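You operate a simulated robot arm through the tools that you are given. There is no shell and no other tool. Be economical: measure what you need, move in short steps, check, and stop when the job is done.

The job below is to be done with a simulated robot arm. You get a single attempt, and the scene is never put back.

JOB
Sand the clamped holder with the coarse block, then wet the fine block and polish its top.
Fine: both blocks back, vice opened.

The check looks at the end state, three seconds after you hand in, the way a careful person would. Anything else that was tipped, shoved, dropped, spilled or broken makes it a failure.

ROBOT AND FRAMES
A 6-joint arm with a two-finger parallel gripper, fixed in place. Base frame: the origin is at the foot of the arm, x ahead of it, y to its left, z up. Readings come in cm, rad, newtons and seconds.
With the tool pointing down near the work surface it reaches from about 14 to 84 cm from the base axis. Its first joint turns from -2.897 to 2.897 rad. Payload 3.91 kg.
The tool frame sits at the grasp point between the pads (the TCP): z along the fingers, y along the line on which they close. The tips reach 3 cm beyond it. Largest opening 11 cm; finger width 2, thickness 1; the body of the gripper, 4.8 by 11.2 cm, starts 5.5 cm behind the TCP.
Orientation is that of the tool frame in the base frame, as a unit quaternion [w, x, y, z]. With the fingers straight down and closing along the base's y, the tool's x points along the base's -x, its y along +y and its z along -z.

CONTROLS
- The arm moves only by the tool step_arm. Its argument "rows" is a list of rows, each an object of numbers (a shift or turn left out is 0, a gripper value left out holds the last): "x", "y", "z": the shift along the tool's x, y, z in m; "wx", "wy", "wz": the turn, a rotation vector about the tool's x, y, z in rad; "hand": the finger opening in m, from 0 to 0.11. In form: [{"x": .., "y": .., "z": .., "wx": .., "wy": .., "wz": .., "hand": ..}, ...]. A call has 1 to 20 rows; each row shifts and turns the commanded pose from where the row before left it, along the tool's axes as they then stand. Rows are played at 5 a second. More than 5 cm and 0.15 rad between two rows, or a gripper value outside its range, and nothing of the call is played. Where a pose cannot be reached the arm comes as near as it can. A force on the tool above 90 N (or 10 N above the force at the start of the call, whichever is more), or a blocked arm, ends the call early, and 0.2 s more pass. Each finger travels about 10.8 cm/s and halts on what it meets, pressing with about 22 N; the grip force reading is that of the motor and also rises with nothing between the fingers. The clock runs only during rows and for 0.2 s after the last one: add rows that do not move to give the fingers time. It gives the time, the measured TCP pose, the force on the tool (base axes), the opening and the grip force at its end, in the units of the frame above (readings bear some noise).
- Cameras (640 x 400 px; columns grow to the right, rows downward): "scene" is fixed at [39.85, -50.2, 171.16]; the picture's right is [0.07, 1.00, 0.00], its down [0.96, -0.07, -0.28] and it looks along [-0.28, 0.02, -0.96] (base axes); focal length 343 px, centre (320, 200). "wrist" rides on the gripper at [7.7, 0.7, -11.4] in the tool frame; the picture's right is [-0.09, 1.00, 0.00], its down [-0.80, -0.07, -0.59] and it looks along [-0.59, -0.05, 0.80] (tool axes); focal length 270 px, centre (320, 200). There is no depth. A picture from a camera that has moved, and an enlarged one, comes with that camera's place and axes in the base frame and with its lens.
- camera(camera): a new picture of that camera. It takes no simulated time.
- slide_trunk(by): slides the trunk up (or, below 0, down) by that many cm; the arm rides with it, the base frame stays. It gives what a move gives, with no picture.
- close_up(camera, box): a new picture of the part [left, top, right, bottom] of that camera's present view, enlarged. It takes no simulated time.
- close_job(): hands the job in; it is judged then, once.

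Go step by step. Nothing tells you positions but the pictures and the camera data: compare them with the known pose of the tool, close in by small moves and look again before you grip or let go. The budget is 120 turns and 64 pictures, counting those below and the enlarged ones. Unless the task says otherwise, let go and move clear before handing in.

The tools are called by a JSON object that holds its "op" and its "data". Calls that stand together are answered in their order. step_arm: Moves the arm, as the interface text tells. Its arguments: {"type":"object","properties":{"rows":{"type":"array","items":{"type":"object","properties":{"x":{"type":"number"},"y":{"type":"number"},"z":{"type":"number"},"wx":{"type":"number"},"wy":{"type":"number"},"wz":{"type":"number"},"hand":{"type":"number"}}}}},"required":["rows"]} The other tools are called the same way: slide_trunk (by) slides the trunk up or down; camera (camera) takes a picture; close_up (camera, box) takes an enlarged picture of a part of a camera's view; close_job () hands the job in.

At the start:

```text
t: 0.0
tool_pos: [15.77, -32.19, 128.51]
ee_rot: [0.0, 0.0, 1.0, 0.0]
force: [0.0, -1.1, 0.3]
opening: 11.01
grip_force: 0.2
trunk travel left (down, up): [-47.5, 6.5]
```

scene: 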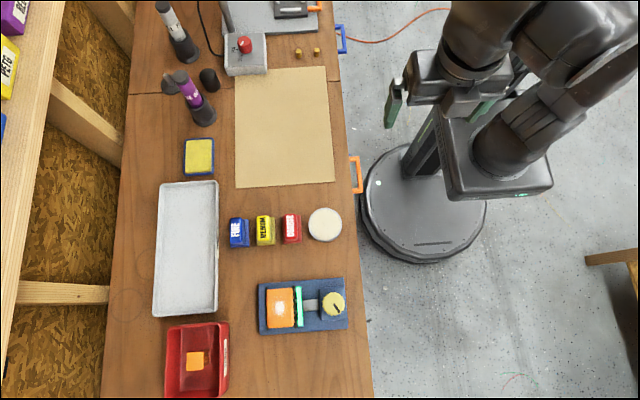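
wrist: 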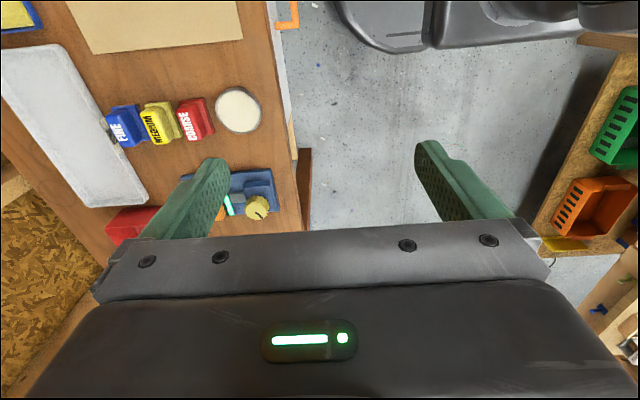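

I see the sanding blocks (fine, medium, coarse), a vice with something orange in it, a round dish, and trays. I'll look at the details first.

{"op": "close_up", "data": {"camera": "scene", "box": [220, 190, 360, 278]}}

{"op": "close_up", "data": {"camera": "scene", "box": [240, 262, 370, 344]}}

{"op": "close_up", "data": {"camera": "scene", "box": [130, 120, 370, 270]}}

{"op": "close_up", "data": {"camera": "scene", "box": [140, 300, 260, 400]}}

```text
4.55 times, centred on (290, 234) of scene
camera zoom: at [39.85, -50.2, 171.16], right [0.07, 1.0, 0.0], down [0.96, -0.07, -0.28], along [-0.28, 0.02, -0.96], focal length 1560 px, centre (456, 46)
```

zoom: 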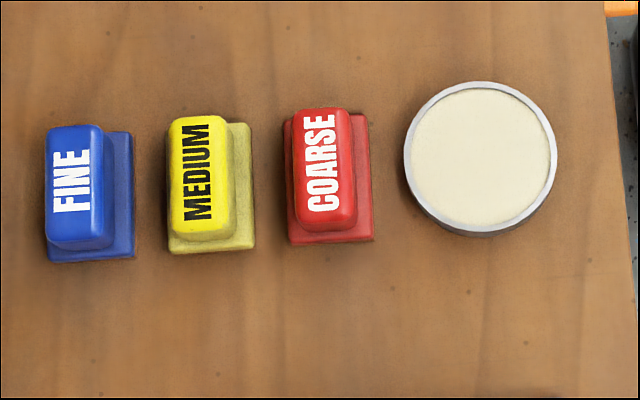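

```text
4.88 times, centred on (305, 303) of scene
camera zoom: at [39.85, -50.2, 171.16], right [0.07, 1.0, 0.0], down [0.96, -0.07, -0.28], along [-0.28, 0.02, -0.96], focal length 1674 px, centre (393, -302)
```

zoom: 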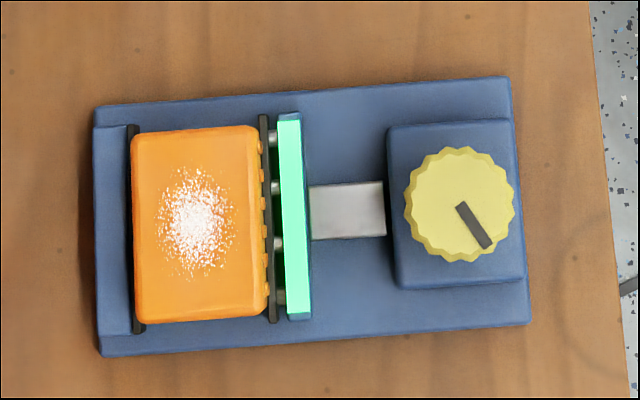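

```text
2.67 times, centred on (250, 195) of scene
camera zoom: at [39.85, -50.2, 171.16], right [0.07, 1.0, 0.0], down [0.96, -0.07, -0.28], along [-0.28, 0.02, -0.96], focal length 915 px, centre (507, 213)
```

zoom: 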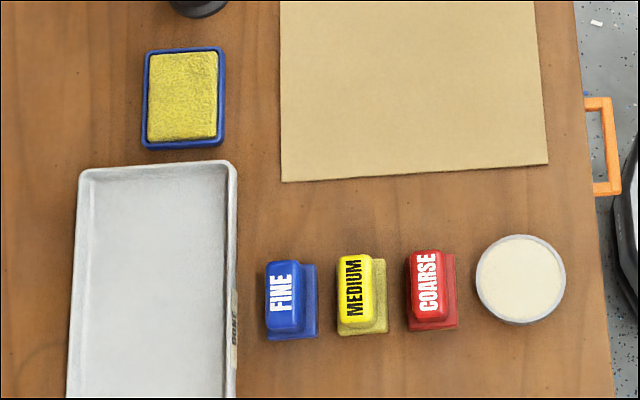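

```text
4.00 times, centred on (200, 350) of scene
camera zoom: at [39.85, -50.2, 171.16], right [0.07, 1.0, 0.0], down [0.96, -0.07, -0.28], along [-0.28, 0.02, -0.96], focal length 1373 px, centre (800, -400)
```

zoom: 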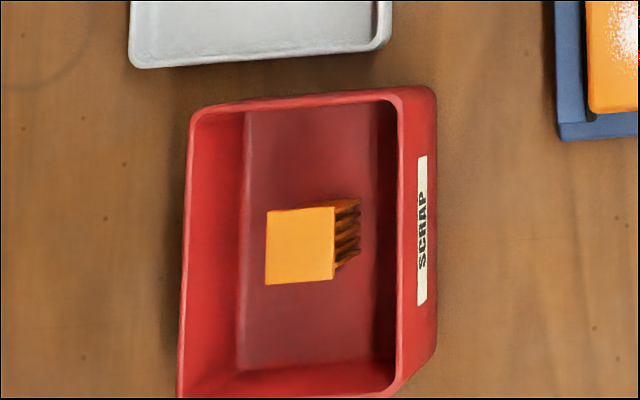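

The blocks stand in a row near x≈23; coarse is at about y -56 and fine at about -68. The wet sponge is near (3.5, -78), and the vice near (41, -54) with its knob near y -44. I'll go above the coarse block for a closer look.

{"op": "step_arm", "data": {"rows": [{"x": -0.0105, "y": -0.034, "z": 0.02}, {"x": -0.0105, "y": -0.034, "z": 0.02}, {"x": -0.0105, "y": -0.034, "z": 0.02}, {"x": -0.0105, "y": -0.034, "z": 0.02}, {"x": -0.0105, "y": -0.034, "z": 0.02}, {"x": -0.0105, "y": -0.034, "z": 0.02}, {"x": -0.0105, "y": -0.034, "z": 0.02}, {"hand": 0.06}, {}, {}]}}

{"op": "camera", "data": {"camera": "wrist"}}

```text
t: 2.2
tool_pos: [23.29, -55.78, 114.54]
ee_rot: [0.0, -0.001, 1.0, 0.0]
force: [0.5, 0.7, -0.2]
opening: 6.01
grip_force: 0.2
trunk travel left (down, up): [-47.5, 6.5]
```

```text
57 pictures are left
camera wrist: at [15.44, -55.25, 125.98], right [0.09, 1.0, 0.0], down [0.8, -0.07, 0.59], along [0.59, -0.05, -0.8], focal length 270 px, centre (320, 200)
```

wrist: 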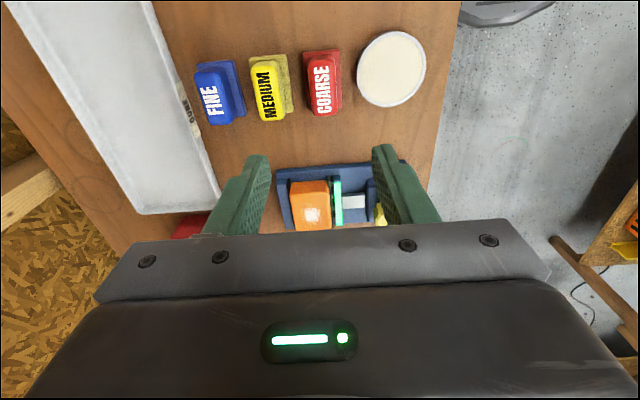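

Triangulating gives the coarse handle top at about (23.4, -55.65, 94). I'll descend partway and check.

{"op": "step_arm", "data": {"rows": [{"x": -0.0005, "y": 0.0005, "z": 0.045}, {"z": 0.045}, {"z": 0.035}, {}]}}

{"op": "camera", "data": {"camera": "wrist"}}

{"op": "close_up", "data": {"camera": "scene", "box": [220, 190, 360, 278]}}

```text
t: 3.2
tool_pos: [23.5, -55.77, 101.78]
ee_rot: [0.0, 0.0, 1.0, 0.0]
force: [-0.5, -0.3, 0.2]
opening: 5.99
grip_force: 0.0
trunk travel left (down, up): [-47.5, 6.5]
```

```text
56 pictures are left
camera wrist: at [15.66, -55.27, 113.4], right [0.09, 1.0, 0.0], down [0.8, -0.07, 0.59], along [0.59, -0.05, -0.8], focal length 270 px, centre (320, 200)
```

wrist: 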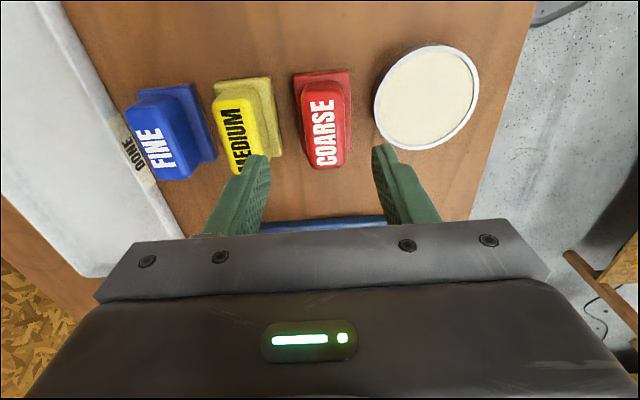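

```text
4.55 times, centred on (290, 234) of scene
camera zoom: at [39.85, -50.2, 171.16], right [0.07, 1.0, 0.0], down [0.96, -0.07, -0.28], along [-0.28, 0.02, -0.96], focal length 1560 px, centre (456, 46)
```

zoom: 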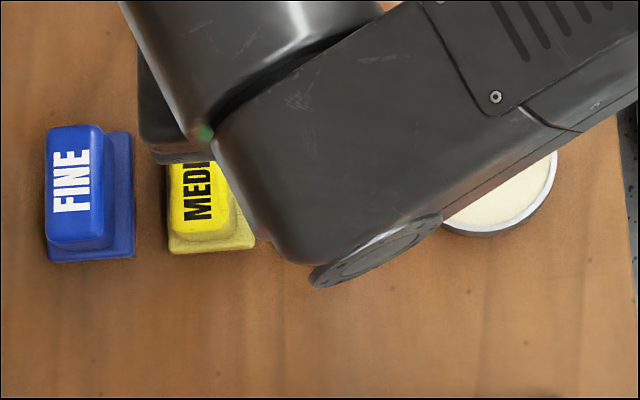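

Aligned with the coarse handle. I'll narrow the opening to clear the medium block and go down gently.

{"op": "step_arm", "data": {"rows": [{"hand": 0.047, "y": 0.001}, {"z": 0.02}, {"z": 0.02}, {"z": 0.012}, {"z": 0.005}, {}]}}

{"op": "camera", "data": {"camera": "wrist"}}

```text
t: 4.6
tool_pos: [23.26, -55.63, 96.18]
ee_rot: [0.0, 0.0, 1.0, 0.001]
force: [0.6, -0.3, 0.0]
opening: 4.71
grip_force: 0.1
trunk travel left (down, up): [-47.5, 6.5]
```

```text
54 pictures are left
camera wrist: at [15.41, -55.2, 107.69], right [0.09, 1.0, 0.0], down [0.8, -0.07, 0.59], along [0.59, -0.05, -0.8], focal length 270 px, centre (320, 200)
```

wrist: 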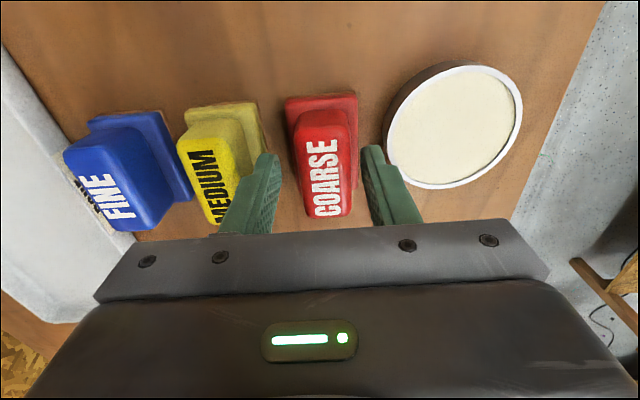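

Fingers straddle the handle. Next: lower a bit more and close.

{"op": "step_arm", "data": {"rows": [{"z": 0.004}, {"z": 0.004}, {}]}}

```text
t: 5.4
tool_pos: [23.37, -55.8, 95.5]
ee_rot: [0.0, 0.0, 1.0, 0.0]
force: [0.0, 0.2, 0.7]
opening: 4.72
grip_force: 0.1
trunk travel left (down, up): [-47.5, 6.5]
```

{"op": "step_arm", "data": {"rows": [{"z": 0.003}, {"z": 0.002}, {}]}}

{"op": "camera", "data": {"camera": "wrist"}}

```text
t: 6.2
tool_pos: [23.23, -55.75, 94.94]
ee_rot: [0.0, 0.0, 1.0, 0.0]
force: [0.0, 0.1, 0.6]
opening: 4.69
grip_force: 0.0
trunk travel left (down, up): [-47.5, 6.5]
```

```text
53 pictures are left
camera wrist: at [15.45, -55.17, 106.45], right [0.09, 1.0, 0.0], down [0.8, -0.07, 0.59], along [0.59, -0.05, -0.8], focal length 270 px, centre (320, 200)
```

wrist: 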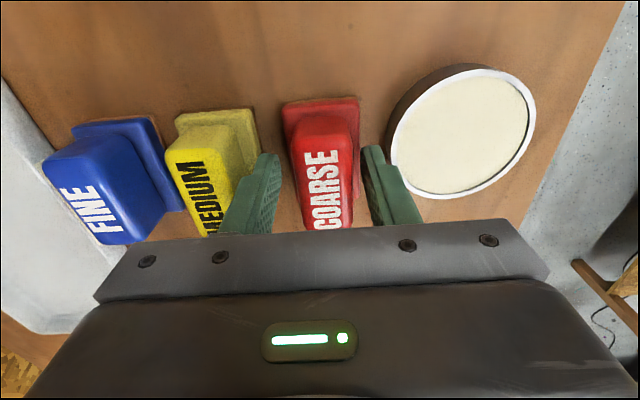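

{"op": "step_arm", "data": {"rows": [{"hand": 0.02}, {}, {}, {}]}}

```text
t: 7.2
tool_pos: [23.17, -55.71, 94.99]
ee_rot: [0.0, 0.0, 1.0, 0.001]
force: [0.6, -0.1, -0.2]
opening: 2.95
grip_force: 22.0
trunk travel left (down, up): [-47.5, 6.5]
```

Coarse block gripped at opening 2.95, with its bottom 5 cm below the TCP. I'll lift it and look at the vice from near.

{"op": "step_arm", "data": {"rows": [{"z": -0.03}, {"z": -0.04}, {"z": -0.04}, {"z": -0.04}, {"y": -0.015, "x": -0.03}, {"y": -0.015, "x": -0.03}, {}]}}

{"op": "camera", "data": {"camera": "wrist"}}

```text
t: 8.8
tool_pos: [29.22, -58.71, 109.93]
ee_rot: [0.001, 0.0, 1.0, 0.0]
force: [0.1, 0.7, -0.8]
opening: 3.01
grip_force: 21.9
trunk travel left (down, up): [-47.5, 6.5]
```

```text
52 pictures are left
camera wrist: at [21.35, -58.27, 121.34], right [0.09, 1.0, 0.0], down [0.8, -0.07, 0.59], along [0.59, -0.05, -0.8], focal length 270 px, centre (320, 200)
```

wrist: 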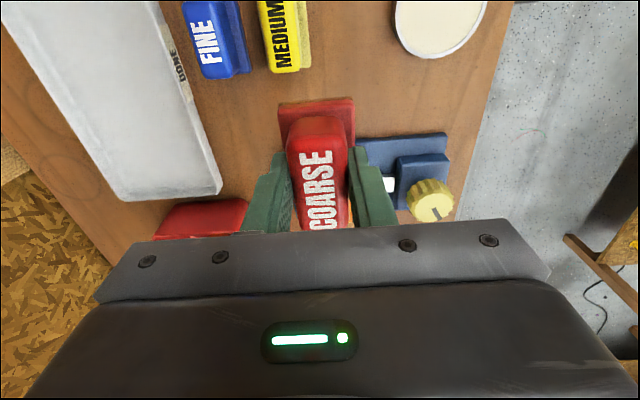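

Knob triangulates to about (40.9, -47.3, 96.5) and the holder top centre to about (40.8, -58.7, 95). I'll move above the holder and descend.

{"op": "step_arm", "data": {"rows": [{"x": -0.04}, {"x": -0.04}, {"x": -0.035}, {"z": 0.03}, {"z": 0.03}, {"z": 0.015}, {}]}}

{"op": "close_up", "data": {"camera": "scene", "box": [220, 250, 380, 350]}}

{"op": "camera", "data": {"camera": "wrist"}}

```text
t: 10.4
tool_pos: [40.67, -58.84, 102.49]
ee_rot: [0.0, 0.0, 1.0, 0.0]
force: [-0.8, -0.1, -0.8]
opening: 2.97
grip_force: 22.5
trunk travel left (down, up): [-47.5, 6.5]
```

```text
4.00 times, centred on (300, 300) of scene
camera zoom: at [39.85, -50.2, 171.16], right [0.07, 1.0, 0.0], down [0.96, -0.07, -0.28], along [-0.28, 0.02, -0.96], focal length 1373 px, centre (400, -200)
```

zoom: 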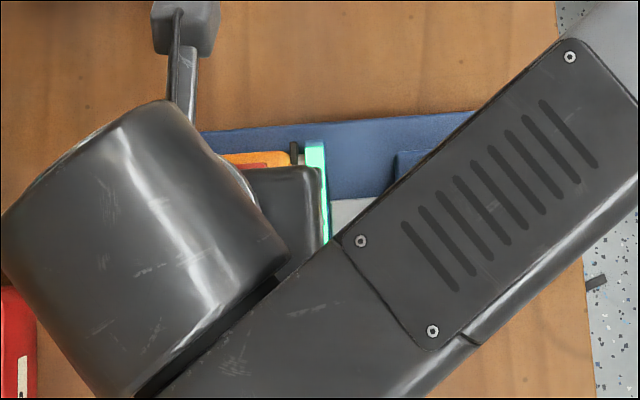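

```text
50 pictures are left
camera wrist: at [32.92, -58.35, 114.0], right [0.09, 1.0, 0.0], down [0.8, -0.07, 0.59], along [0.59, -0.05, -0.8], focal length 270 px, centre (320, 200)
```

wrist: 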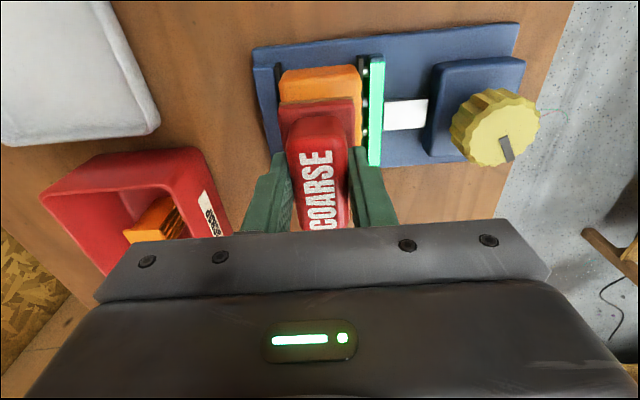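

Block is well centred over the holder. Lowering gently to find contact.

{"op": "step_arm", "data": {"rows": [{"z": 0.003}, {"z": 0.003}, {"z": 0.003}, {"z": 0.003}, {}]}}

```text
t: 11.6
tool_pos: [40.74, -59.0, 101.17]
ee_rot: [0.0, -0.001, 1.0, 0.0]
force: [-1.3, -0.6, -1.3]
opening: 2.93
grip_force: 22.0
trunk travel left (down, up): [-47.5, 6.5]
```

{"op": "step_arm", "data": {"rows": [{"z": 0.002}, {"z": 0.002}, {"z": 0.002}, {}]}}

```text
t: 12.6
tool_pos: [40.78, -58.75, 100.53]
ee_rot: [0.001, 0.001, 1.0, 0.0]
force: [0.1, 0.1, -0.7]
opening: 2.93
grip_force: 21.8
trunk travel left (down, up): [-47.5, 6.5]
```

{"op": "step_arm", "data": {"rows": [{"z": 0.002}, {"z": 0.002}, {}]}}

```text
t: 13.4
tool_pos: [40.92, -58.78, 100.1]
ee_rot: [0.0, 0.0, 1.0, -0.001]
force: [0.2, 0.3, -1.0]
opening: 2.96
grip_force: 21.5
trunk travel left (down, up): [-47.5, 6.5]
```

{"op": "step_arm", "data": {"rows": [{"z": 0.002}, {"z": 0.002}, {}]}}

```text
t: 14.2
tool_pos: [40.81, -58.75, 100.13]
ee_rot: [0.001, -0.001, 1.0, -0.001]
force: [1.6, -0.8, 14.7]
opening: 2.95
grip_force: 22.2
trunk travel left (down, up): [-47.5, 6.5]
```

Contact with about 15 N. Sanding strokes along x.

{"op": "step_arm", "data": {"rows": [{"x": 0.01}, {"x": 0.01}, {"x": -0.01}, {"x": -0.01}, {"x": -0.01}, {"x": -0.01}, {"x": 0.01}, {"x": 0.01}, {"x": 0.01}, {"x": 0.01}, {"x": -0.01}, {"x": -0.01}, {"x": -0.01}, {"x": -0.01}, {"x": 0.01}, {"x": 0.01}]}}

{"op": "camera", "data": {"camera": "wrist"}}

```text
t: 17.6
tool_pos: [40.61, -58.67, 99.88]
ee_rot: [0.0, 0.001, 1.0, 0.0]
force: [1.4, 0.0, 8.9]
opening: 2.95
grip_force: 22.0
trunk travel left (down, up): [-47.5, 6.5]
```

```text
49 pictures are left
camera wrist: at [32.82, -58.14, 111.37], right [0.09, 1.0, 0.0], down [0.8, -0.07, 0.59], along [0.59, -0.05, -0.8], focal length 270 px, centre (320, 200)
```

wrist: 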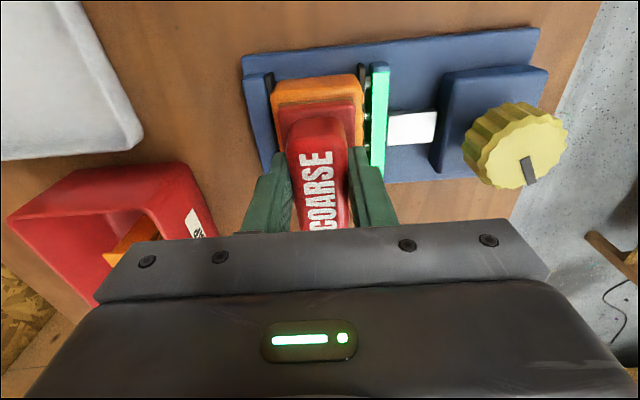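

Force fell a little to 9 N. I'll do another set with slightly more press, then lift and inspect.

{"op": "step_arm", "data": {"rows": [{"z": 0.001}, {"x": 0.01}, {"x": 0.01}, {"x": -0.01, "z": 0.0005}, {"x": -0.01}, {"x": -0.01}, {"x": -0.01}, {"x": 0.01}, {"x": 0.01}, {"x": 0.01}, {"x": 0.01}, {"x": -0.01}, {"x": -0.01}, {"x": -0.01}, {"x": -0.01}, {"x": 0.01}, {"x": 0.01}]}}

{"op": "step_arm", "data": {"rows": [{"z": -0.02}, {"z": -0.04}, {"z": -0.04}, {"x": 0.045}, {"x": 0.045}, {"x": 0.045}, {"x": 0.04, "y": 0.03}, {}]}}

{"op": "camera", "data": {"camera": "wrist"}}

{"op": "close_up", "data": {"camera": "scene", "box": [240, 262, 370, 344]}}

```text
t: 21.2
tool_pos: [40.69, -58.86, 99.82]
ee_rot: [0.001, 0.0, 1.0, -0.001]
force: [2.9, 0.1, 14.6]
opening: 2.94
grip_force: 21.9
trunk travel left (down, up): [-47.5, 6.5]
```

```text
t: 23.0
tool_pos: [23.3, -55.78, 109.62]
ee_rot: [0.001, -0.001, 1.0, -0.001]
force: [0.2, -0.3, -1.8]
opening: 2.94
grip_force: 22.0
trunk travel left (down, up): [-47.5, 6.5]
```

```text
48 pictures are left
camera wrist: at [15.48, -55.14, 121.1], right [0.09, 1.0, 0.0], down [0.8, -0.07, 0.59], along [0.59, -0.05, -0.8], focal length 270 px, centre (320, 200)
```

wrist: 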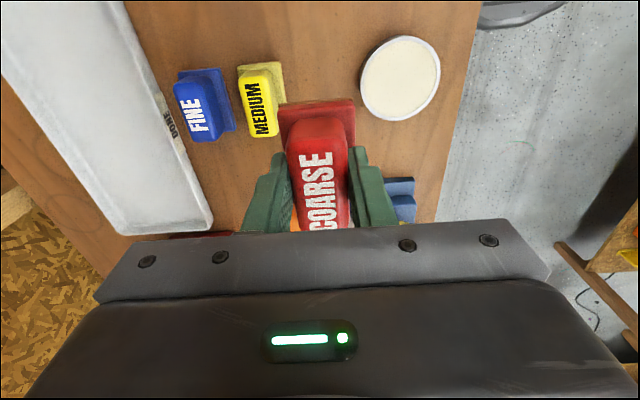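

```text
4.88 times, centred on (305, 303) of scene
camera zoom: at [39.85, -50.2, 171.16], right [0.07, 1.0, 0.0], down [0.96, -0.07, -0.28], along [-0.28, 0.02, -0.96], focal length 1674 px, centre (393, -302)
```

zoom: 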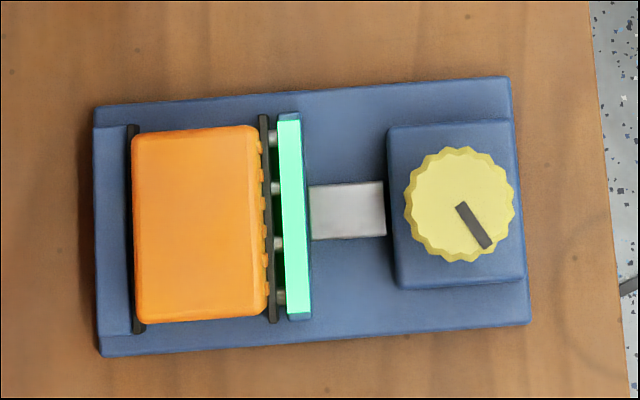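

The rough patch is gone. Now I'm putting the coarse block back on its spot.

{"op": "step_arm", "data": {"rows": [{"z": 0.045, "x": 0.0007, "y": 0.0005}, {"z": 0.045}, {"z": 0.035}, {"z": 0.01}, {"z": 0.005}, {}]}}

```text
t: 24.4
tool_pos: [22.9, -55.78, 95.65]
ee_rot: [0.0, 0.0, 1.0, 0.0]
force: [-0.1, -0.4, -1.1]
opening: 2.94
grip_force: 22.0
trunk travel left (down, up): [-47.5, 6.5]
```

{"op": "step_arm", "data": {"rows": [{"z": 0.002, "x": -0.0015}, {"z": 0.002}, {"z": 0.002}, {}]}}

```text
t: 25.4
tool_pos: [23.29, -55.74, 95.17]
ee_rot: [0.0, -0.001, 1.0, -0.001]
force: [1.1, -0.3, -0.9]
opening: 2.96
grip_force: 22.2
trunk travel left (down, up): [-47.5, 6.5]
```

{"op": "step_arm", "data": {"rows": [{"z": 0.002}, {"z": 0.001}, {}]}}

```text
t: 26.2
tool_pos: [23.33, -55.78, 94.83]
ee_rot: [0.0, 0.001, 1.0, 0.0]
force: [-0.6, 0.3, -1.8]
opening: 2.98
grip_force: 21.8
trunk travel left (down, up): [-47.5, 6.5]
```

{"op": "step_arm", "data": {"rows": [{"z": 0.001}, {"z": 0.001}, {}]}}

```text
t: 27.0
tool_pos: [23.22, -55.68, 94.9]
ee_rot: [0.001, -0.001, 1.0, -0.002]
force: [-0.5, -1.8, 18.7]
opening: 2.97
grip_force: 22.2
trunk travel left (down, up): [-47.5, 6.5]
```

Contact with the table. Backing off the press slightly, opening to 4.7 and lifting.

{"op": "step_arm", "data": {"rows": [{"z": -0.002}, {"hand": 0.047}, {}, {}, {}, {"z": -0.02}, {"z": -0.04}, {"z": -0.04}, {}]}}

{"op": "camera", "data": {"camera": "wrist"}}

```text
t: 29.0
tool_pos: [23.48, -55.53, 105.03]
ee_rot: [0.0, 0.0, 1.0, 0.0]
force: [-0.1, -0.6, 0.5]
opening: 4.72
grip_force: 0.0
trunk travel left (down, up): [-47.5, 6.5]
```

```text
46 pictures are left
camera wrist: at [15.59, -55.11, 116.42], right [0.09, 1.0, 0.0], down [0.8, -0.07, 0.59], along [0.59, -0.05, -0.8], focal length 270 px, centre (320, 200)
```

wrist: 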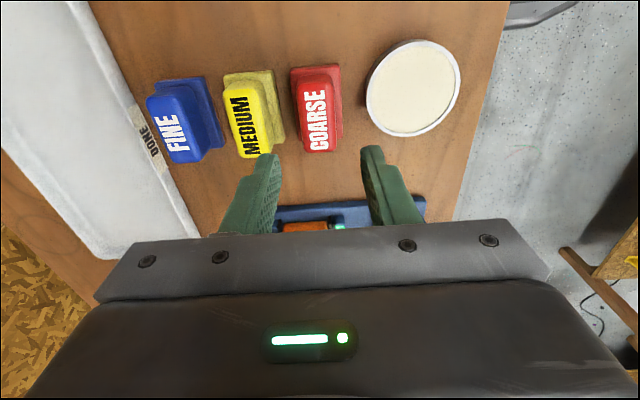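

Coarse is back in line. Next: above the fine block at about (23.2, -68.3).

{"op": "step_arm", "data": {"rows": [{"x": 0.001, "y": -0.0425}, {"x": 0.001, "y": -0.0425}, {"y": -0.0425}, {"z": 0.035}, {}]}}

{"op": "camera", "data": {"camera": "wrist"}}

```text
t: 30.2
tool_pos: [23.14, -68.54, 101.41]
ee_rot: [-0.001, 0.0, 1.0, 0.0]
force: [0.2, -0.9, -0.1]
opening: 4.69
grip_force: 0.0
trunk travel left (down, up): [-47.5, 6.5]
```

```text
45 pictures are left
camera wrist: at [15.44, -67.99, 112.96], right [0.09, 1.0, 0.0], down [0.8, -0.07, 0.59], along [0.59, -0.05, -0.8], focal length 270 px, centre (320, 200)
```

wrist: 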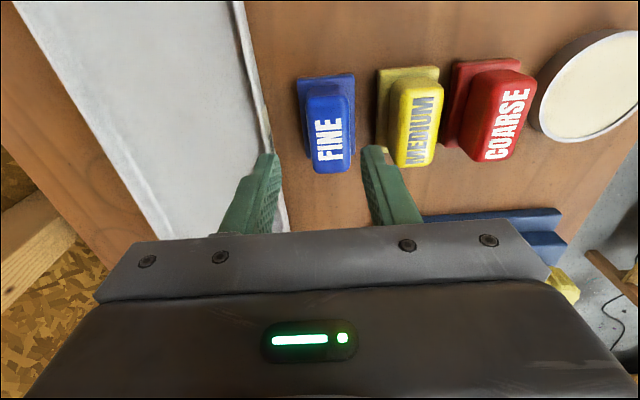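

Fine handle is about 0.4 cm to the right of my centre. Correct and descend.

{"op": "step_arm", "data": {"rows": [{"y": 0.004, "x": -0.001}, {"z": 0.02}, {"z": 0.02}, {"z": 0.01}, {}]}}

{"op": "camera", "data": {"camera": "wrist"}}

```text
t: 31.4
tool_pos: [23.21, -68.25, 96.31]
ee_rot: [0.0, 0.0, 1.0, 0.0]
force: [0.4, 0.2, -0.4]
opening: 4.71
grip_force: 0.0
trunk travel left (down, up): [-47.5, 6.5]
```

```text
44 pictures are left
camera wrist: at [15.38, -67.63, 107.84], right [0.09, 1.0, 0.0], down [0.8, -0.07, 0.59], along [0.59, -0.05, -0.8], focal length 270 px, centre (320, 200)
```

wrist: 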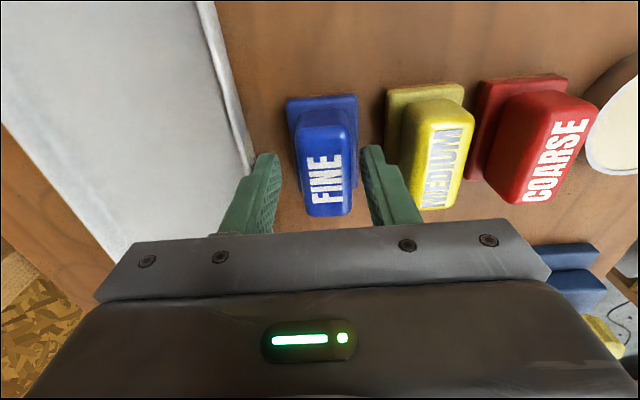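

{"op": "step_arm", "data": {"rows": [{"z": 0.005, "y": 0.0005}, {"z": 0.005}, {"z": 0.002}, {}, {"hand": 0.02}, {}, {}, {}]}}

```text
t: 33.2
tool_pos: [23.2, -68.04, 95.09]
ee_rot: [0.0, 0.0, 1.0, 0.001]
force: [0.1, -0.3, 1.0]
opening: 2.95
grip_force: 22.4
trunk travel left (down, up): [-47.5, 6.5]
```

Fine block gripped. Before going to the sponge I'll check the bottle near it, since the wrist camera sticks out toward -x.

{"op": "close_up", "data": {"camera": "scene", "box": [130, 60, 258, 180]}}

{"op": "step_arm", "data": {"rows": [{"z": -0.02}, {"z": -0.04}, {"z": -0.04}, {"z": -0.04}, {}]}}

{"op": "camera", "data": {"camera": "wrist"}}

```text
3.33 times, centred on (194, 120) of scene
camera zoom: at [39.85, -50.2, 171.16], right [0.07, 1.0, 0.0], down [0.96, -0.07, -0.28], along [-0.28, 0.02, -0.96], focal length 1144 px, centre (740, 467)
```

zoom: 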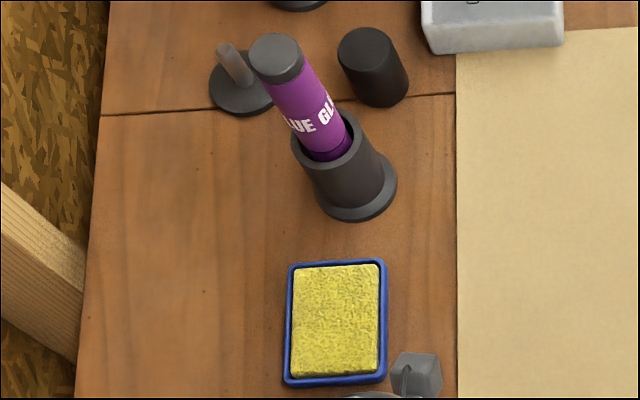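

```text
t: 34.4
tool_pos: [23.25, -68.04, 108.97]
ee_rot: [0.001, 0.0, 1.0, 0.001]
force: [0.6, -0.4, -0.6]
opening: 2.95
grip_force: 22.2
trunk travel left (down, up): [-47.5, 6.5]
```

```text
42 pictures are left
camera wrist: at [15.32, -67.49, 120.47], right [0.09, 1.0, 0.0], down [0.8, -0.07, 0.59], along [0.59, -0.05, -0.8], focal length 270 px, centre (320, 200)
```

wrist: 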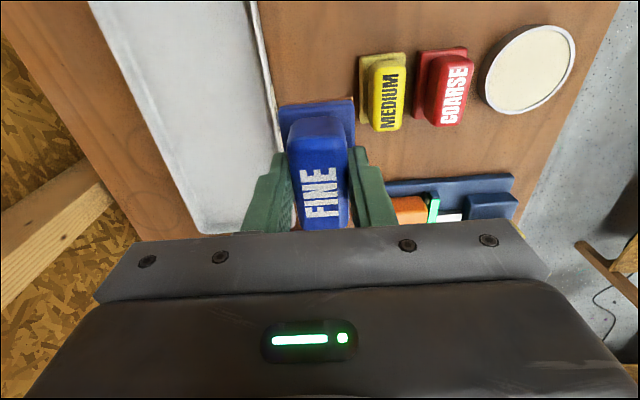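

The glue stick's near side is at about x=-8, so working at x≈4 leaves the wrist camera clear. Moving over the sponge.

{"op": "step_arm", "data": {"rows": [{"x": 0.038, "y": -0.02}, {"x": 0.038, "y": -0.02}, {"x": 0.038, "y": -0.02}, {"x": 0.038, "y": -0.02}, {"x": 0.038, "y": -0.02}, {}, {}]}}

{"op": "camera", "data": {"camera": "wrist"}}

{"op": "camera", "data": {"camera": "scene"}}

```text
t: 36.0
tool_pos: [5.29, -75.64, 108.44]
ee_rot: [0.0, 0.001, 1.0, -0.001]
force: [0.2, -0.4, -1.3]
opening: 2.94
grip_force: 21.8
out of reach, approached as far as the arm can: row 4, 5
trunk travel left (down, up): [-47.5, 6.5]
```

```text
41 pictures are left
camera wrist: at [-2.57, -75.11, 119.91], right [0.09, 1.0, 0.0], down [0.8, -0.07, 0.59], along [0.59, -0.05, -0.8], focal length 270 px, centre (320, 200)
```

wrist: 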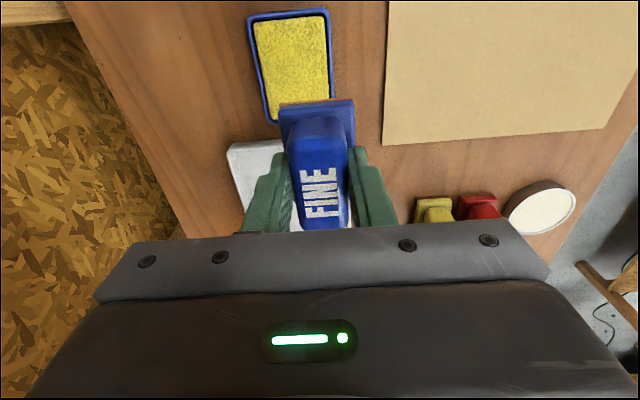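

```text
40 pictures are left
```

scene: 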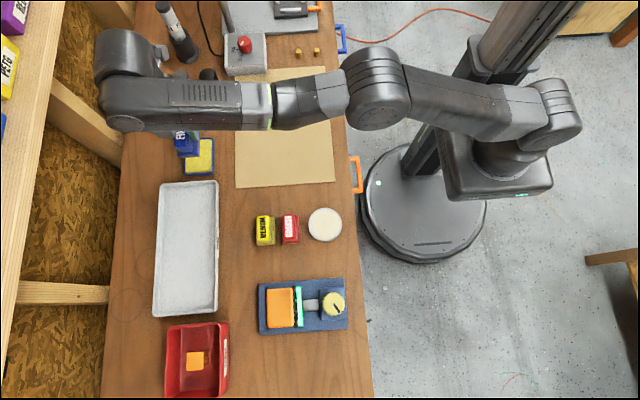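

The high pose limits reach, so I'll lower a little (block bottom still well clear) and raise the trunk slightly for reach.

{"op": "slide_trunk", "data": {"by": 5}}

{"op": "step_arm", "data": {"rows": [{"z": 0.03}, {"z": 0.03}, {"z": 0.03}, {}]}}

```text
t: 36.9
tool_pos: [5.17, -75.76, 113.43]
ee_rot: [0.001, 0.0, 1.0, -0.001]
force: [-0.1, -0.8, -0.4]
opening: 2.96
grip_force: 21.4
trunk travel left (down, up): [-52.5, 1.5]
```

```text
t: 37.9
tool_pos: [5.17, -75.73, 104.34]
ee_rot: [0.0, 0.0, 1.0, -0.001]
force: [0.3, -0.1, 0.2]
opening: 2.97
grip_force: 21.8
trunk travel left (down, up): [-52.5, 1.5]
```

{"op": "step_arm", "data": {"rows": [{"x": 0.007, "y": -0.012}, {"x": 0.007, "y": -0.012}, {}, {}]}}

{"op": "camera", "data": {"camera": "wrist"}}

{"op": "close_up", "data": {"camera": "scene", "box": [100, 60, 260, 200]}}

```text
t: 38.9
tool_pos: [3.73, -77.84, 104.37]
ee_rot: [0.0, 0.0, 1.0, -0.003]
force: [0.7, -0.1, -0.6]
opening: 2.95
grip_force: 21.7
trunk travel left (down, up): [-52.5, 1.5]
```

```text
39 pictures are left
camera wrist: at [-4.06, -77.26, 115.9], right [0.09, 1.0, 0.0], down [0.8, -0.07, 0.59], along [0.59, -0.05, -0.8], focal length 270 px, centre (320, 200)
```

wrist: 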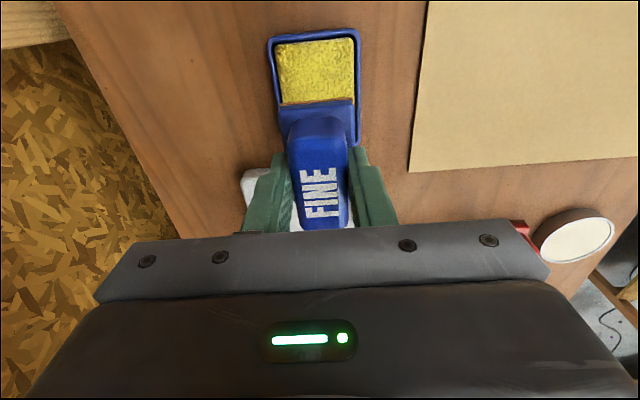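

```text
2.86 times, centred on (180, 130) of scene
camera zoom: at [39.85, -50.2, 171.16], right [0.07, 1.0, 0.0], down [0.96, -0.07, -0.28], along [-0.28, 0.02, -0.96], focal length 980 px, centre (720, 400)
```

zoom: 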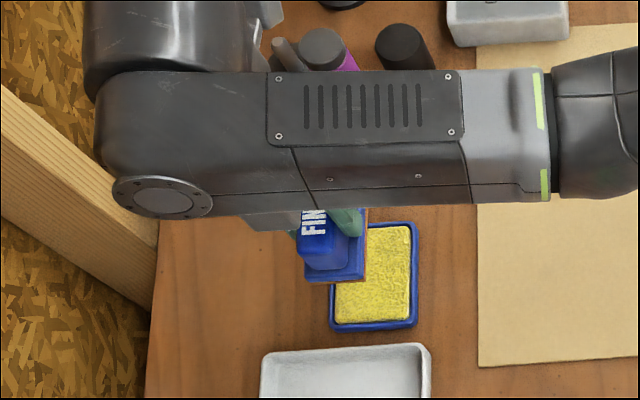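

Sponge centre is at about (2.9, -78.05), and the block is nearly over it. Small correction and descend.

{"op": "step_arm", "data": {"rows": [{"x": 0.003, "y": -0.0015}, {"z": 0.02}, {"z": 0.02}, {"z": 0.015}, {}]}}

{"op": "close_up", "data": {"camera": "scene", "box": [100, 60, 260, 200]}}

{"op": "camera", "data": {"camera": "wrist"}}

```text
t: 40.1
tool_pos: [3.41, -77.85, 98.9]
ee_rot: [0.0, 0.0, 1.0, 0.0]
force: [-0.1, -0.4, -0.2]
opening: 2.97
grip_force: 22.2
out of reach, approached as far as the arm can: row 1
trunk travel left (down, up): [-52.5, 1.5]
```

```text
2.86 times, centred on (180, 130) of scene
camera zoom: at [39.85, -50.2, 171.16], right [0.07, 1.0, 0.0], down [0.96, -0.07, -0.28], along [-0.28, 0.02, -0.96], focal length 980 px, centre (720, 400)
```

zoom: 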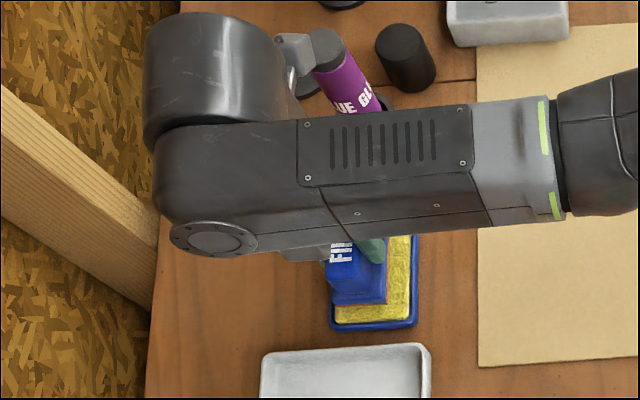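

```text
36 pictures are left
camera wrist: at [-4.34, -77.29, 110.39], right [0.09, 1.0, 0.0], down [0.8, -0.07, 0.59], along [0.59, -0.05, -0.8], focal length 270 px, centre (320, 200)
```

wrist: 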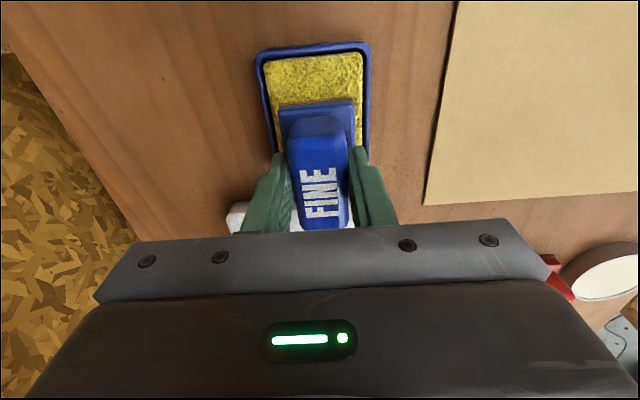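

{"op": "step_arm", "data": {"rows": [{"z": 0.004}, {"z": 0.003}, {"z": 0.003}, {"z": 0.003}, {}]}}

```text
t: 41.3
tool_pos: [3.62, -77.86, 97.57]
ee_rot: [0.0, 0.001, 1.0, -0.001]
force: [0.1, 0.6, -1.0]
opening: 2.97
grip_force: 22.2
trunk travel left (down, up): [-52.5, 1.5]
```

{"op": "step_arm", "data": {"rows": [{"z": 0.003}, {"z": 0.002}, {"z": 0.002}, {}]}}

```text
t: 42.3
tool_pos: [3.52, -77.88, 96.83]
ee_rot: [0.0, 0.001, 1.0, -0.001]
force: [0.1, -1.8, -0.7]
opening: 2.94
grip_force: 22.1
trunk travel left (down, up): [-52.5, 1.5]
```

{"op": "step_arm", "data": {"rows": [{"z": 0.002}, {"z": 0.002}, {"z": 0.001}, {}]}}

```text
t: 43.3
tool_pos: [3.44, -77.78, 96.73]
ee_rot: [0.0, -0.001, 1.0, -0.002]
force: [0.3, -5.8, 19.5]
opening: 2.93
grip_force: 21.7
trunk travel left (down, up): [-52.5, 1.5]
```

Pressed onto the wet sponge with about 20 N. I'll hold for a second or so, then lift and look.

{"op": "step_arm", "data": {"rows": [{}, {"x": -0.003}, {"x": 0.003}, {}, {}, {}, {}]}}

{"op": "step_arm", "data": {"rows": [{"z": -0.02}, {"z": -0.03}, {"z": -0.03}, {}]}}

{"op": "camera", "data": {"camera": "wrist"}}

{"op": "close_up", "data": {"camera": "scene", "box": [100, 60, 260, 200]}}

```text
t: 44.9
tool_pos: [3.43, -77.74, 96.53]
ee_rot: [0.0, -0.001, 1.0, -0.001]
force: [-1.8, -0.1, 13.2]
opening: 2.97
grip_force: 21.7
trunk travel left (down, up): [-52.5, 1.5]
```

```text
t: 45.9
tool_pos: [3.51, -77.94, 104.46]
ee_rot: [0.0, 0.0, 1.0, -0.002]
force: [-0.2, 0.1, -1.1]
opening: 2.96
grip_force: 22.2
trunk travel left (down, up): [-52.5, 1.5]
```

```text
35 pictures are left
camera wrist: at [-4.3, -77.28, 115.85], right [0.09, 1.0, 0.0], down [0.8, -0.07, 0.59], along [0.59, -0.05, -0.8], focal length 270 px, centre (320, 200)
```

wrist: 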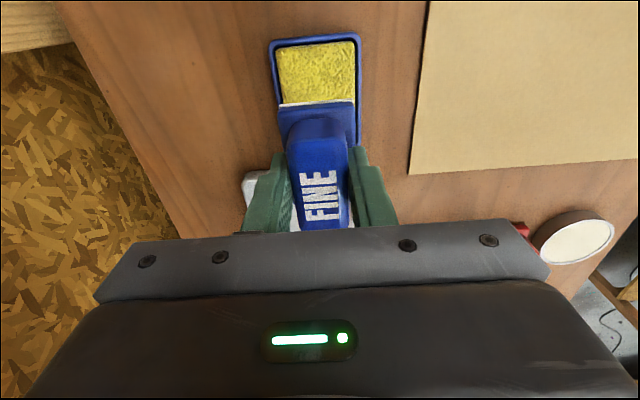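

```text
2.86 times, centred on (180, 130) of scene
camera zoom: at [39.85, -50.2, 171.16], right [0.07, 1.0, 0.0], down [0.96, -0.07, -0.28], along [-0.28, 0.02, -0.96], focal length 980 px, centre (720, 400)
```

zoom: 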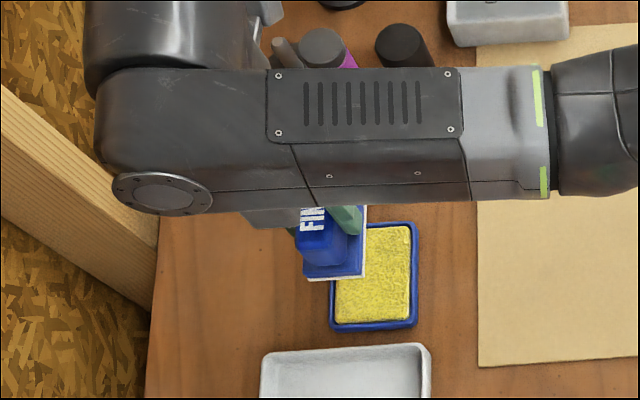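

The pad's underside now has a light wet sheen. Carrying it to the holder, rising a bit on the way.

{"op": "step_arm", "data": {"rows": [{"x": -0.0372, "y": 0.019}, {"x": -0.0372, "y": 0.019, "z": -0.015}, {"x": -0.0372, "y": 0.019, "z": -0.015}, {"x": -0.0372, "y": 0.019}, {"x": -0.0372, "y": 0.019}, {"x": -0.0372, "y": 0.019}, {"x": -0.0372, "y": 0.019}, {"x": -0.0372, "y": 0.019}, {"x": -0.0372, "y": 0.019}, {"x": -0.0372, "y": 0.019}, {"z": 0.03}, {"z": 0.015}, {}]}}

{"op": "camera", "data": {"camera": "wrist"}}

```text
t: 48.7
tool_pos: [40.71, -58.83, 102.98]
ee_rot: [0.0, 0.0, 1.0, -0.001]
force: [0.0, 0.2, -1.4]
opening: 2.96
grip_force: 21.9
trunk travel left (down, up): [-52.5, 1.5]
```

```text
33 pictures are left
camera wrist: at [32.87, -58.16, 114.36], right [0.09, 1.0, 0.0], down [0.8, -0.07, 0.59], along [0.59, -0.05, -0.8], focal length 270 px, centre (320, 200)
```

wrist: 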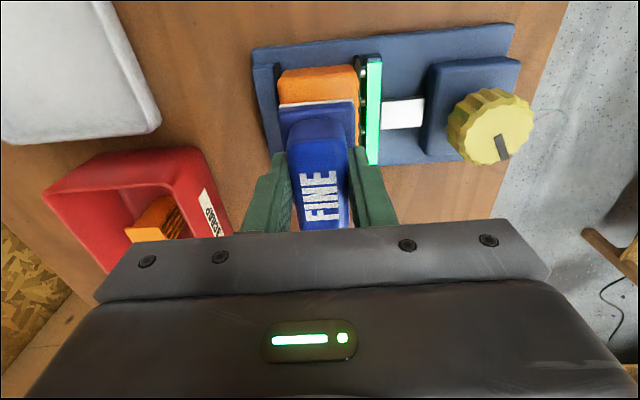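

{"op": "step_arm", "data": {"rows": [{"z": 0.01}, {"z": 0.01}, {"z": 0.003}, {"z": 0.002}, {"z": 0.002}, {}]}}

```text
t: 50.1
tool_pos: [40.68, -58.86, 100.18]
ee_rot: [0.001, 0.001, 1.0, -0.001]
force: [-0.6, -0.1, -0.5]
opening: 2.96
grip_force: 21.6
trunk travel left (down, up): [-52.5, 1.5]
```

{"op": "step_arm", "data": {"rows": [{"z": 0.002}, {"z": 0.002}, {"z": 0.001}, {}]}}

```text
t: 51.1
tool_pos: [40.65, -58.8, 99.88]
ee_rot: [0.0, -0.001, 1.0, -0.002]
force: [1.9, -1.6, 10.0]
opening: 2.95
grip_force: 22.3
trunk travel left (down, up): [-52.5, 1.5]
```

Contact at about 10 N; polishing strokes now.

{"op": "step_arm", "data": {"rows": [{"z": 0.001}, {"x": 0.01}, {"x": 0.01}, {"x": -0.01}, {"x": -0.01}, {"x": -0.01}, {"x": -0.01}, {"x": 0.01}, {"x": 0.01}, {"x": 0.01}, {"x": 0.01}, {"x": -0.01}, {"x": -0.01}, {"x": -0.01}, {"x": -0.01}, {"x": 0.01}, {"x": 0.01}]}}

{"op": "step_arm", "data": {"rows": [{"z": 0.0015}, {"x": 0.01}, {"x": 0.01}, {"x": -0.01}, {"x": -0.01}, {"x": -0.01}, {"x": -0.01}, {"x": 0.01}, {"x": 0.01}, {"x": 0.01}, {"x": 0.01}, {"x": -0.01}, {"x": -0.01}, {"x": -0.01}, {"x": -0.01}, {"x": 0.01}, {"x": 0.01}]}}

{"op": "step_arm", "data": {"rows": [{"z": -0.02}, {"z": -0.03}, {"z": -0.03}, {"x": 0.035, "y": -0.018}, {"x": 0.035, "y": -0.018}, {"x": 0.035, "y": -0.018}, {"x": 0.035, "y": -0.019}, {"x": 0.035, "y": -0.019}, {}]}}

{"op": "close_up", "data": {"camera": "scene", "box": [240, 262, 370, 344]}}

{"op": "camera", "data": {"camera": "wrist"}}

```text
t: 54.7
tool_pos: [40.64, -58.69, 99.62]
ee_rot: [0.0, 0.0, 1.0, -0.001]
force: [2.2, 1.2, 13.6]
opening: 2.96
grip_force: 22.2
trunk travel left (down, up): [-52.5, 1.5]
```

```text
t: 58.3
tool_pos: [40.79, -58.73, 99.64]
ee_rot: [0.001, 0.0, 1.0, -0.002]
force: [3.5, 0.4, 20.3]
opening: 2.95
grip_force: 21.8
trunk travel left (down, up): [-52.5, 1.5]
```

```text
t: 60.3
tool_pos: [23.18, -67.9, 107.34]
ee_rot: [0.0, 0.0, 1.0, -0.001]
force: [-0.7, -0.4, -0.3]
opening: 2.93
grip_force: 21.9
trunk travel left (down, up): [-52.5, 1.5]
```

```text
4.88 times, centred on (305, 303) of scene
camera zoom: at [39.85, -50.2, 171.16], right [0.07, 1.0, 0.0], down [0.96, -0.07, -0.28], along [-0.28, 0.02, -0.96], focal length 1674 px, centre (393, -302)
```

zoom: 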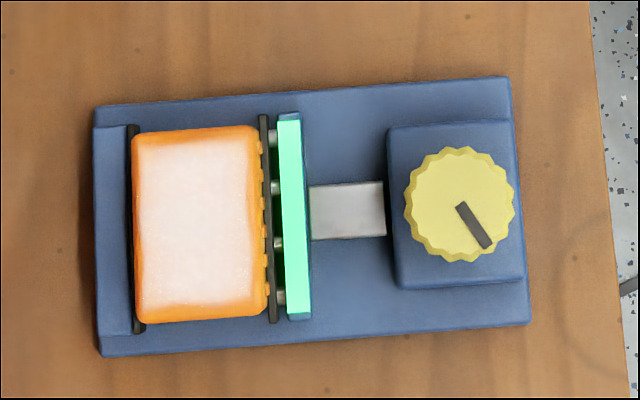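

```text
31 pictures are left
camera wrist: at [15.36, -67.38, 118.86], right [0.09, 1.0, 0.0], down [0.8, -0.07, 0.59], along [0.59, -0.05, -0.8], focal length 270 px, centre (320, 200)
```

wrist: 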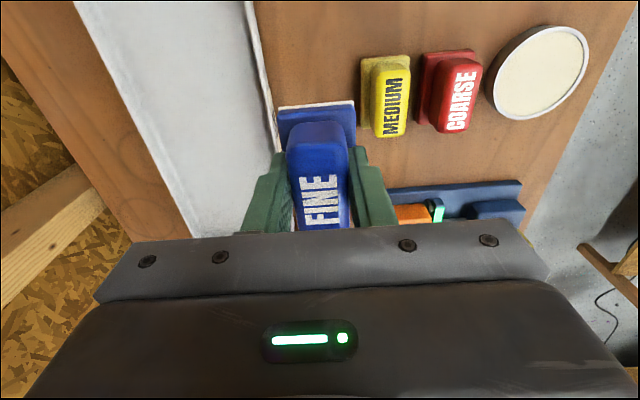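

The top now shows an even polished sheen. Putting the fine block back at (23.2, -68.05).

{"op": "step_arm", "data": {"rows": [{"y": -0.001, "z": 0.04}, {"z": 0.04}, {"z": 0.03}, {"z": 0.007}, {"z": 0.003}, {}]}}

```text
t: 61.7
tool_pos: [23.27, -68.09, 95.27]
ee_rot: [0.001, 0.0, 1.0, -0.001]
force: [0.8, -0.5, -0.4]
opening: 2.95
grip_force: 22.3
trunk travel left (down, up): [-52.5, 1.5]
```

{"op": "step_arm", "data": {"rows": [{"z": 0.002}, {"z": 0.002}, {"z": 0.001}, {}]}}

```text
t: 62.7
tool_pos: [23.32, -68.15, 94.88]
ee_rot: [0.0, 0.001, 1.0, -0.001]
force: [0.3, 1.0, -1.1]
opening: 2.96
grip_force: 22.2
trunk travel left (down, up): [-52.5, 1.5]
```

{"op": "step_arm", "data": {"rows": [{"z": 0.001}, {"z": 0.001}, {"z": 0.001}, {}]}}

```text
t: 63.7
tool_pos: [23.22, -68.2, 94.65]
ee_rot: [0.001, -0.001, 1.0, 0.0]
force: [0.5, 0.2, -0.9]
opening: 2.96
grip_force: 22.0
trunk travel left (down, up): [-52.5, 1.5]
```

{"op": "step_arm", "data": {"rows": [{"z": 0.001}, {"z": 0.001}, {"z": 0.001}, {}]}}

```text
t: 64.7
tool_pos: [23.29, -68.05, 94.59]
ee_rot: [0.0, 0.0, 1.0, -0.003]
force: [-2.2, -4.6, 19.4]
opening: 2.97
grip_force: 22.0
trunk travel left (down, up): [-52.5, 1.5]
```

{"op": "step_arm", "data": {"rows": [{"z": -0.002}, {"hand": 0.047}, {}, {}, {}, {"z": -0.02}, {"z": -0.04}, {"z": -0.04}, {"z": -0.02}, {}]}}

{"op": "camera", "data": {"camera": "wrist"}}

```text
t: 66.9
tool_pos: [23.51, -68.27, 106.6]
ee_rot: [0.001, 0.002, 1.0, -0.001]
force: [-0.1, -0.8, 0.1]
opening: 4.7
grip_force: 0.1
trunk travel left (down, up): [-52.5, 1.5]
```

```text
30 pictures are left
camera wrist: at [15.53, -67.63, 118.04], right [0.09, 1.0, 0.0], down [0.8, -0.07, 0.59], along [0.59, -0.05, -0.8], focal length 270 px, centre (320, 200)
```

wrist: 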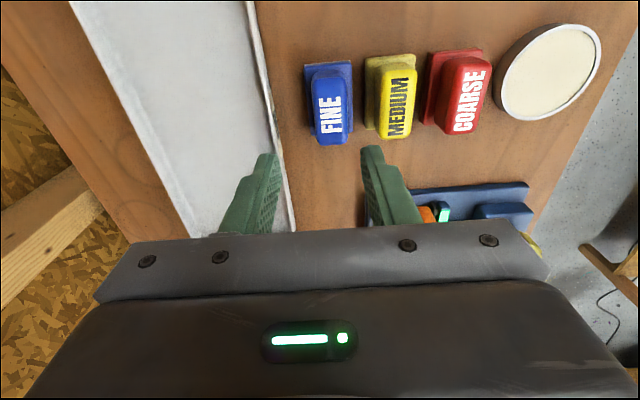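

Both blocks are back in their row. Going above the vice knob at about (40.9, -47.3).

{"op": "step_arm", "data": {"rows": [{"x": -0.029, "y": 0.0348, "hand": 0.07}, {"x": -0.029, "y": 0.0348}, {"x": -0.029, "y": 0.0348}, {"x": -0.029, "y": 0.0348}, {"x": -0.029, "y": 0.0348}, {"x": -0.029, "y": 0.0348}, {}]}}

{"op": "camera", "data": {"camera": "wrist"}}

{"op": "close_up", "data": {"camera": "scene", "box": [220, 190, 360, 278]}}

```text
t: 68.5
tool_pos: [40.8, -47.1, 106.5]
ee_rot: [0.0, 0.0, 1.0, -0.001]
force: [-0.4, 0.2, -1.2]
opening: 7.0
grip_force: 0.1
trunk travel left (down, up): [-52.5, 1.5]
```

```text
29 pictures are left
camera wrist: at [32.92, -46.6, 118.0], right [0.09, 1.0, 0.0], down [0.8, -0.07, 0.59], along [0.59, -0.05, -0.8], focal length 270 px, centre (320, 200)
```

wrist: 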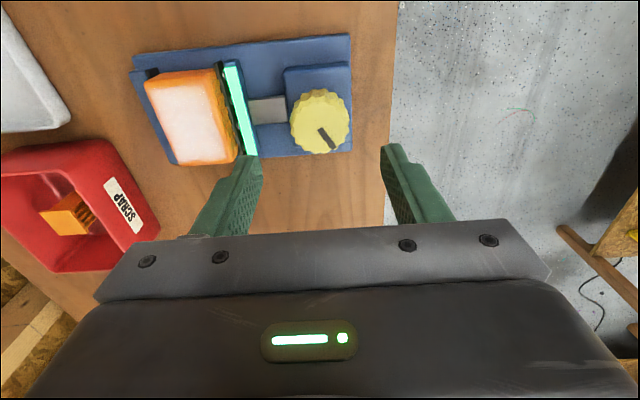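

```text
4.55 times, centred on (290, 234) of scene
camera zoom: at [39.85, -50.2, 171.16], right [0.07, 1.0, 0.0], down [0.96, -0.07, -0.28], along [-0.28, 0.02, -0.96], focal length 1560 px, centre (456, 46)
```

zoom: 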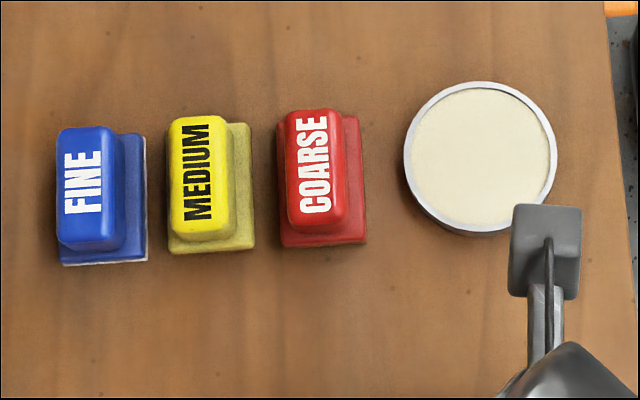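

Blocks sit in place within a few mm. Knob confirmed at (40.8, -47.3, 96.5), 4.8 cm across. Descending around it.

{"op": "step_arm", "data": {"rows": [{"y": -0.002, "z": 0.03}, {"z": 0.03}, {"z": 0.02}, {}]}}

{"op": "camera", "data": {"camera": "wrist"}}

```text
t: 69.5
tool_pos: [40.7, -47.3, 98.46]
ee_rot: [0.0, 0.0, 1.0, 0.0]
force: [0.4, -0.3, 0.4]
opening: 7.02
grip_force: 0.1
trunk travel left (down, up): [-52.5, 1.5]
```

```text
27 pictures are left
camera wrist: at [32.88, -46.76, 109.86], right [0.09, 1.0, 0.0], down [0.8, -0.07, 0.59], along [0.59, -0.05, -0.8], focal length 270 px, centre (320, 200)
```

wrist: 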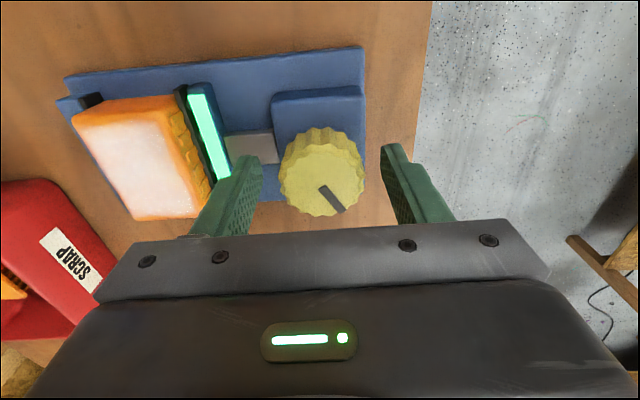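

{"op": "step_arm", "data": {"rows": [{"z": 0.004}, {"z": 0.002}, {"hand": 0.04}, {}, {}, {}]}}

```text
t: 70.9
tool_pos: [40.75, -47.31, 97.79]
ee_rot: [0.0, -0.001, 1.0, -0.001]
force: [0.5, 7.5, -2.0]
opening: 4.8
grip_force: 44.9
trunk travel left (down, up): [-52.5, 1.5]
```

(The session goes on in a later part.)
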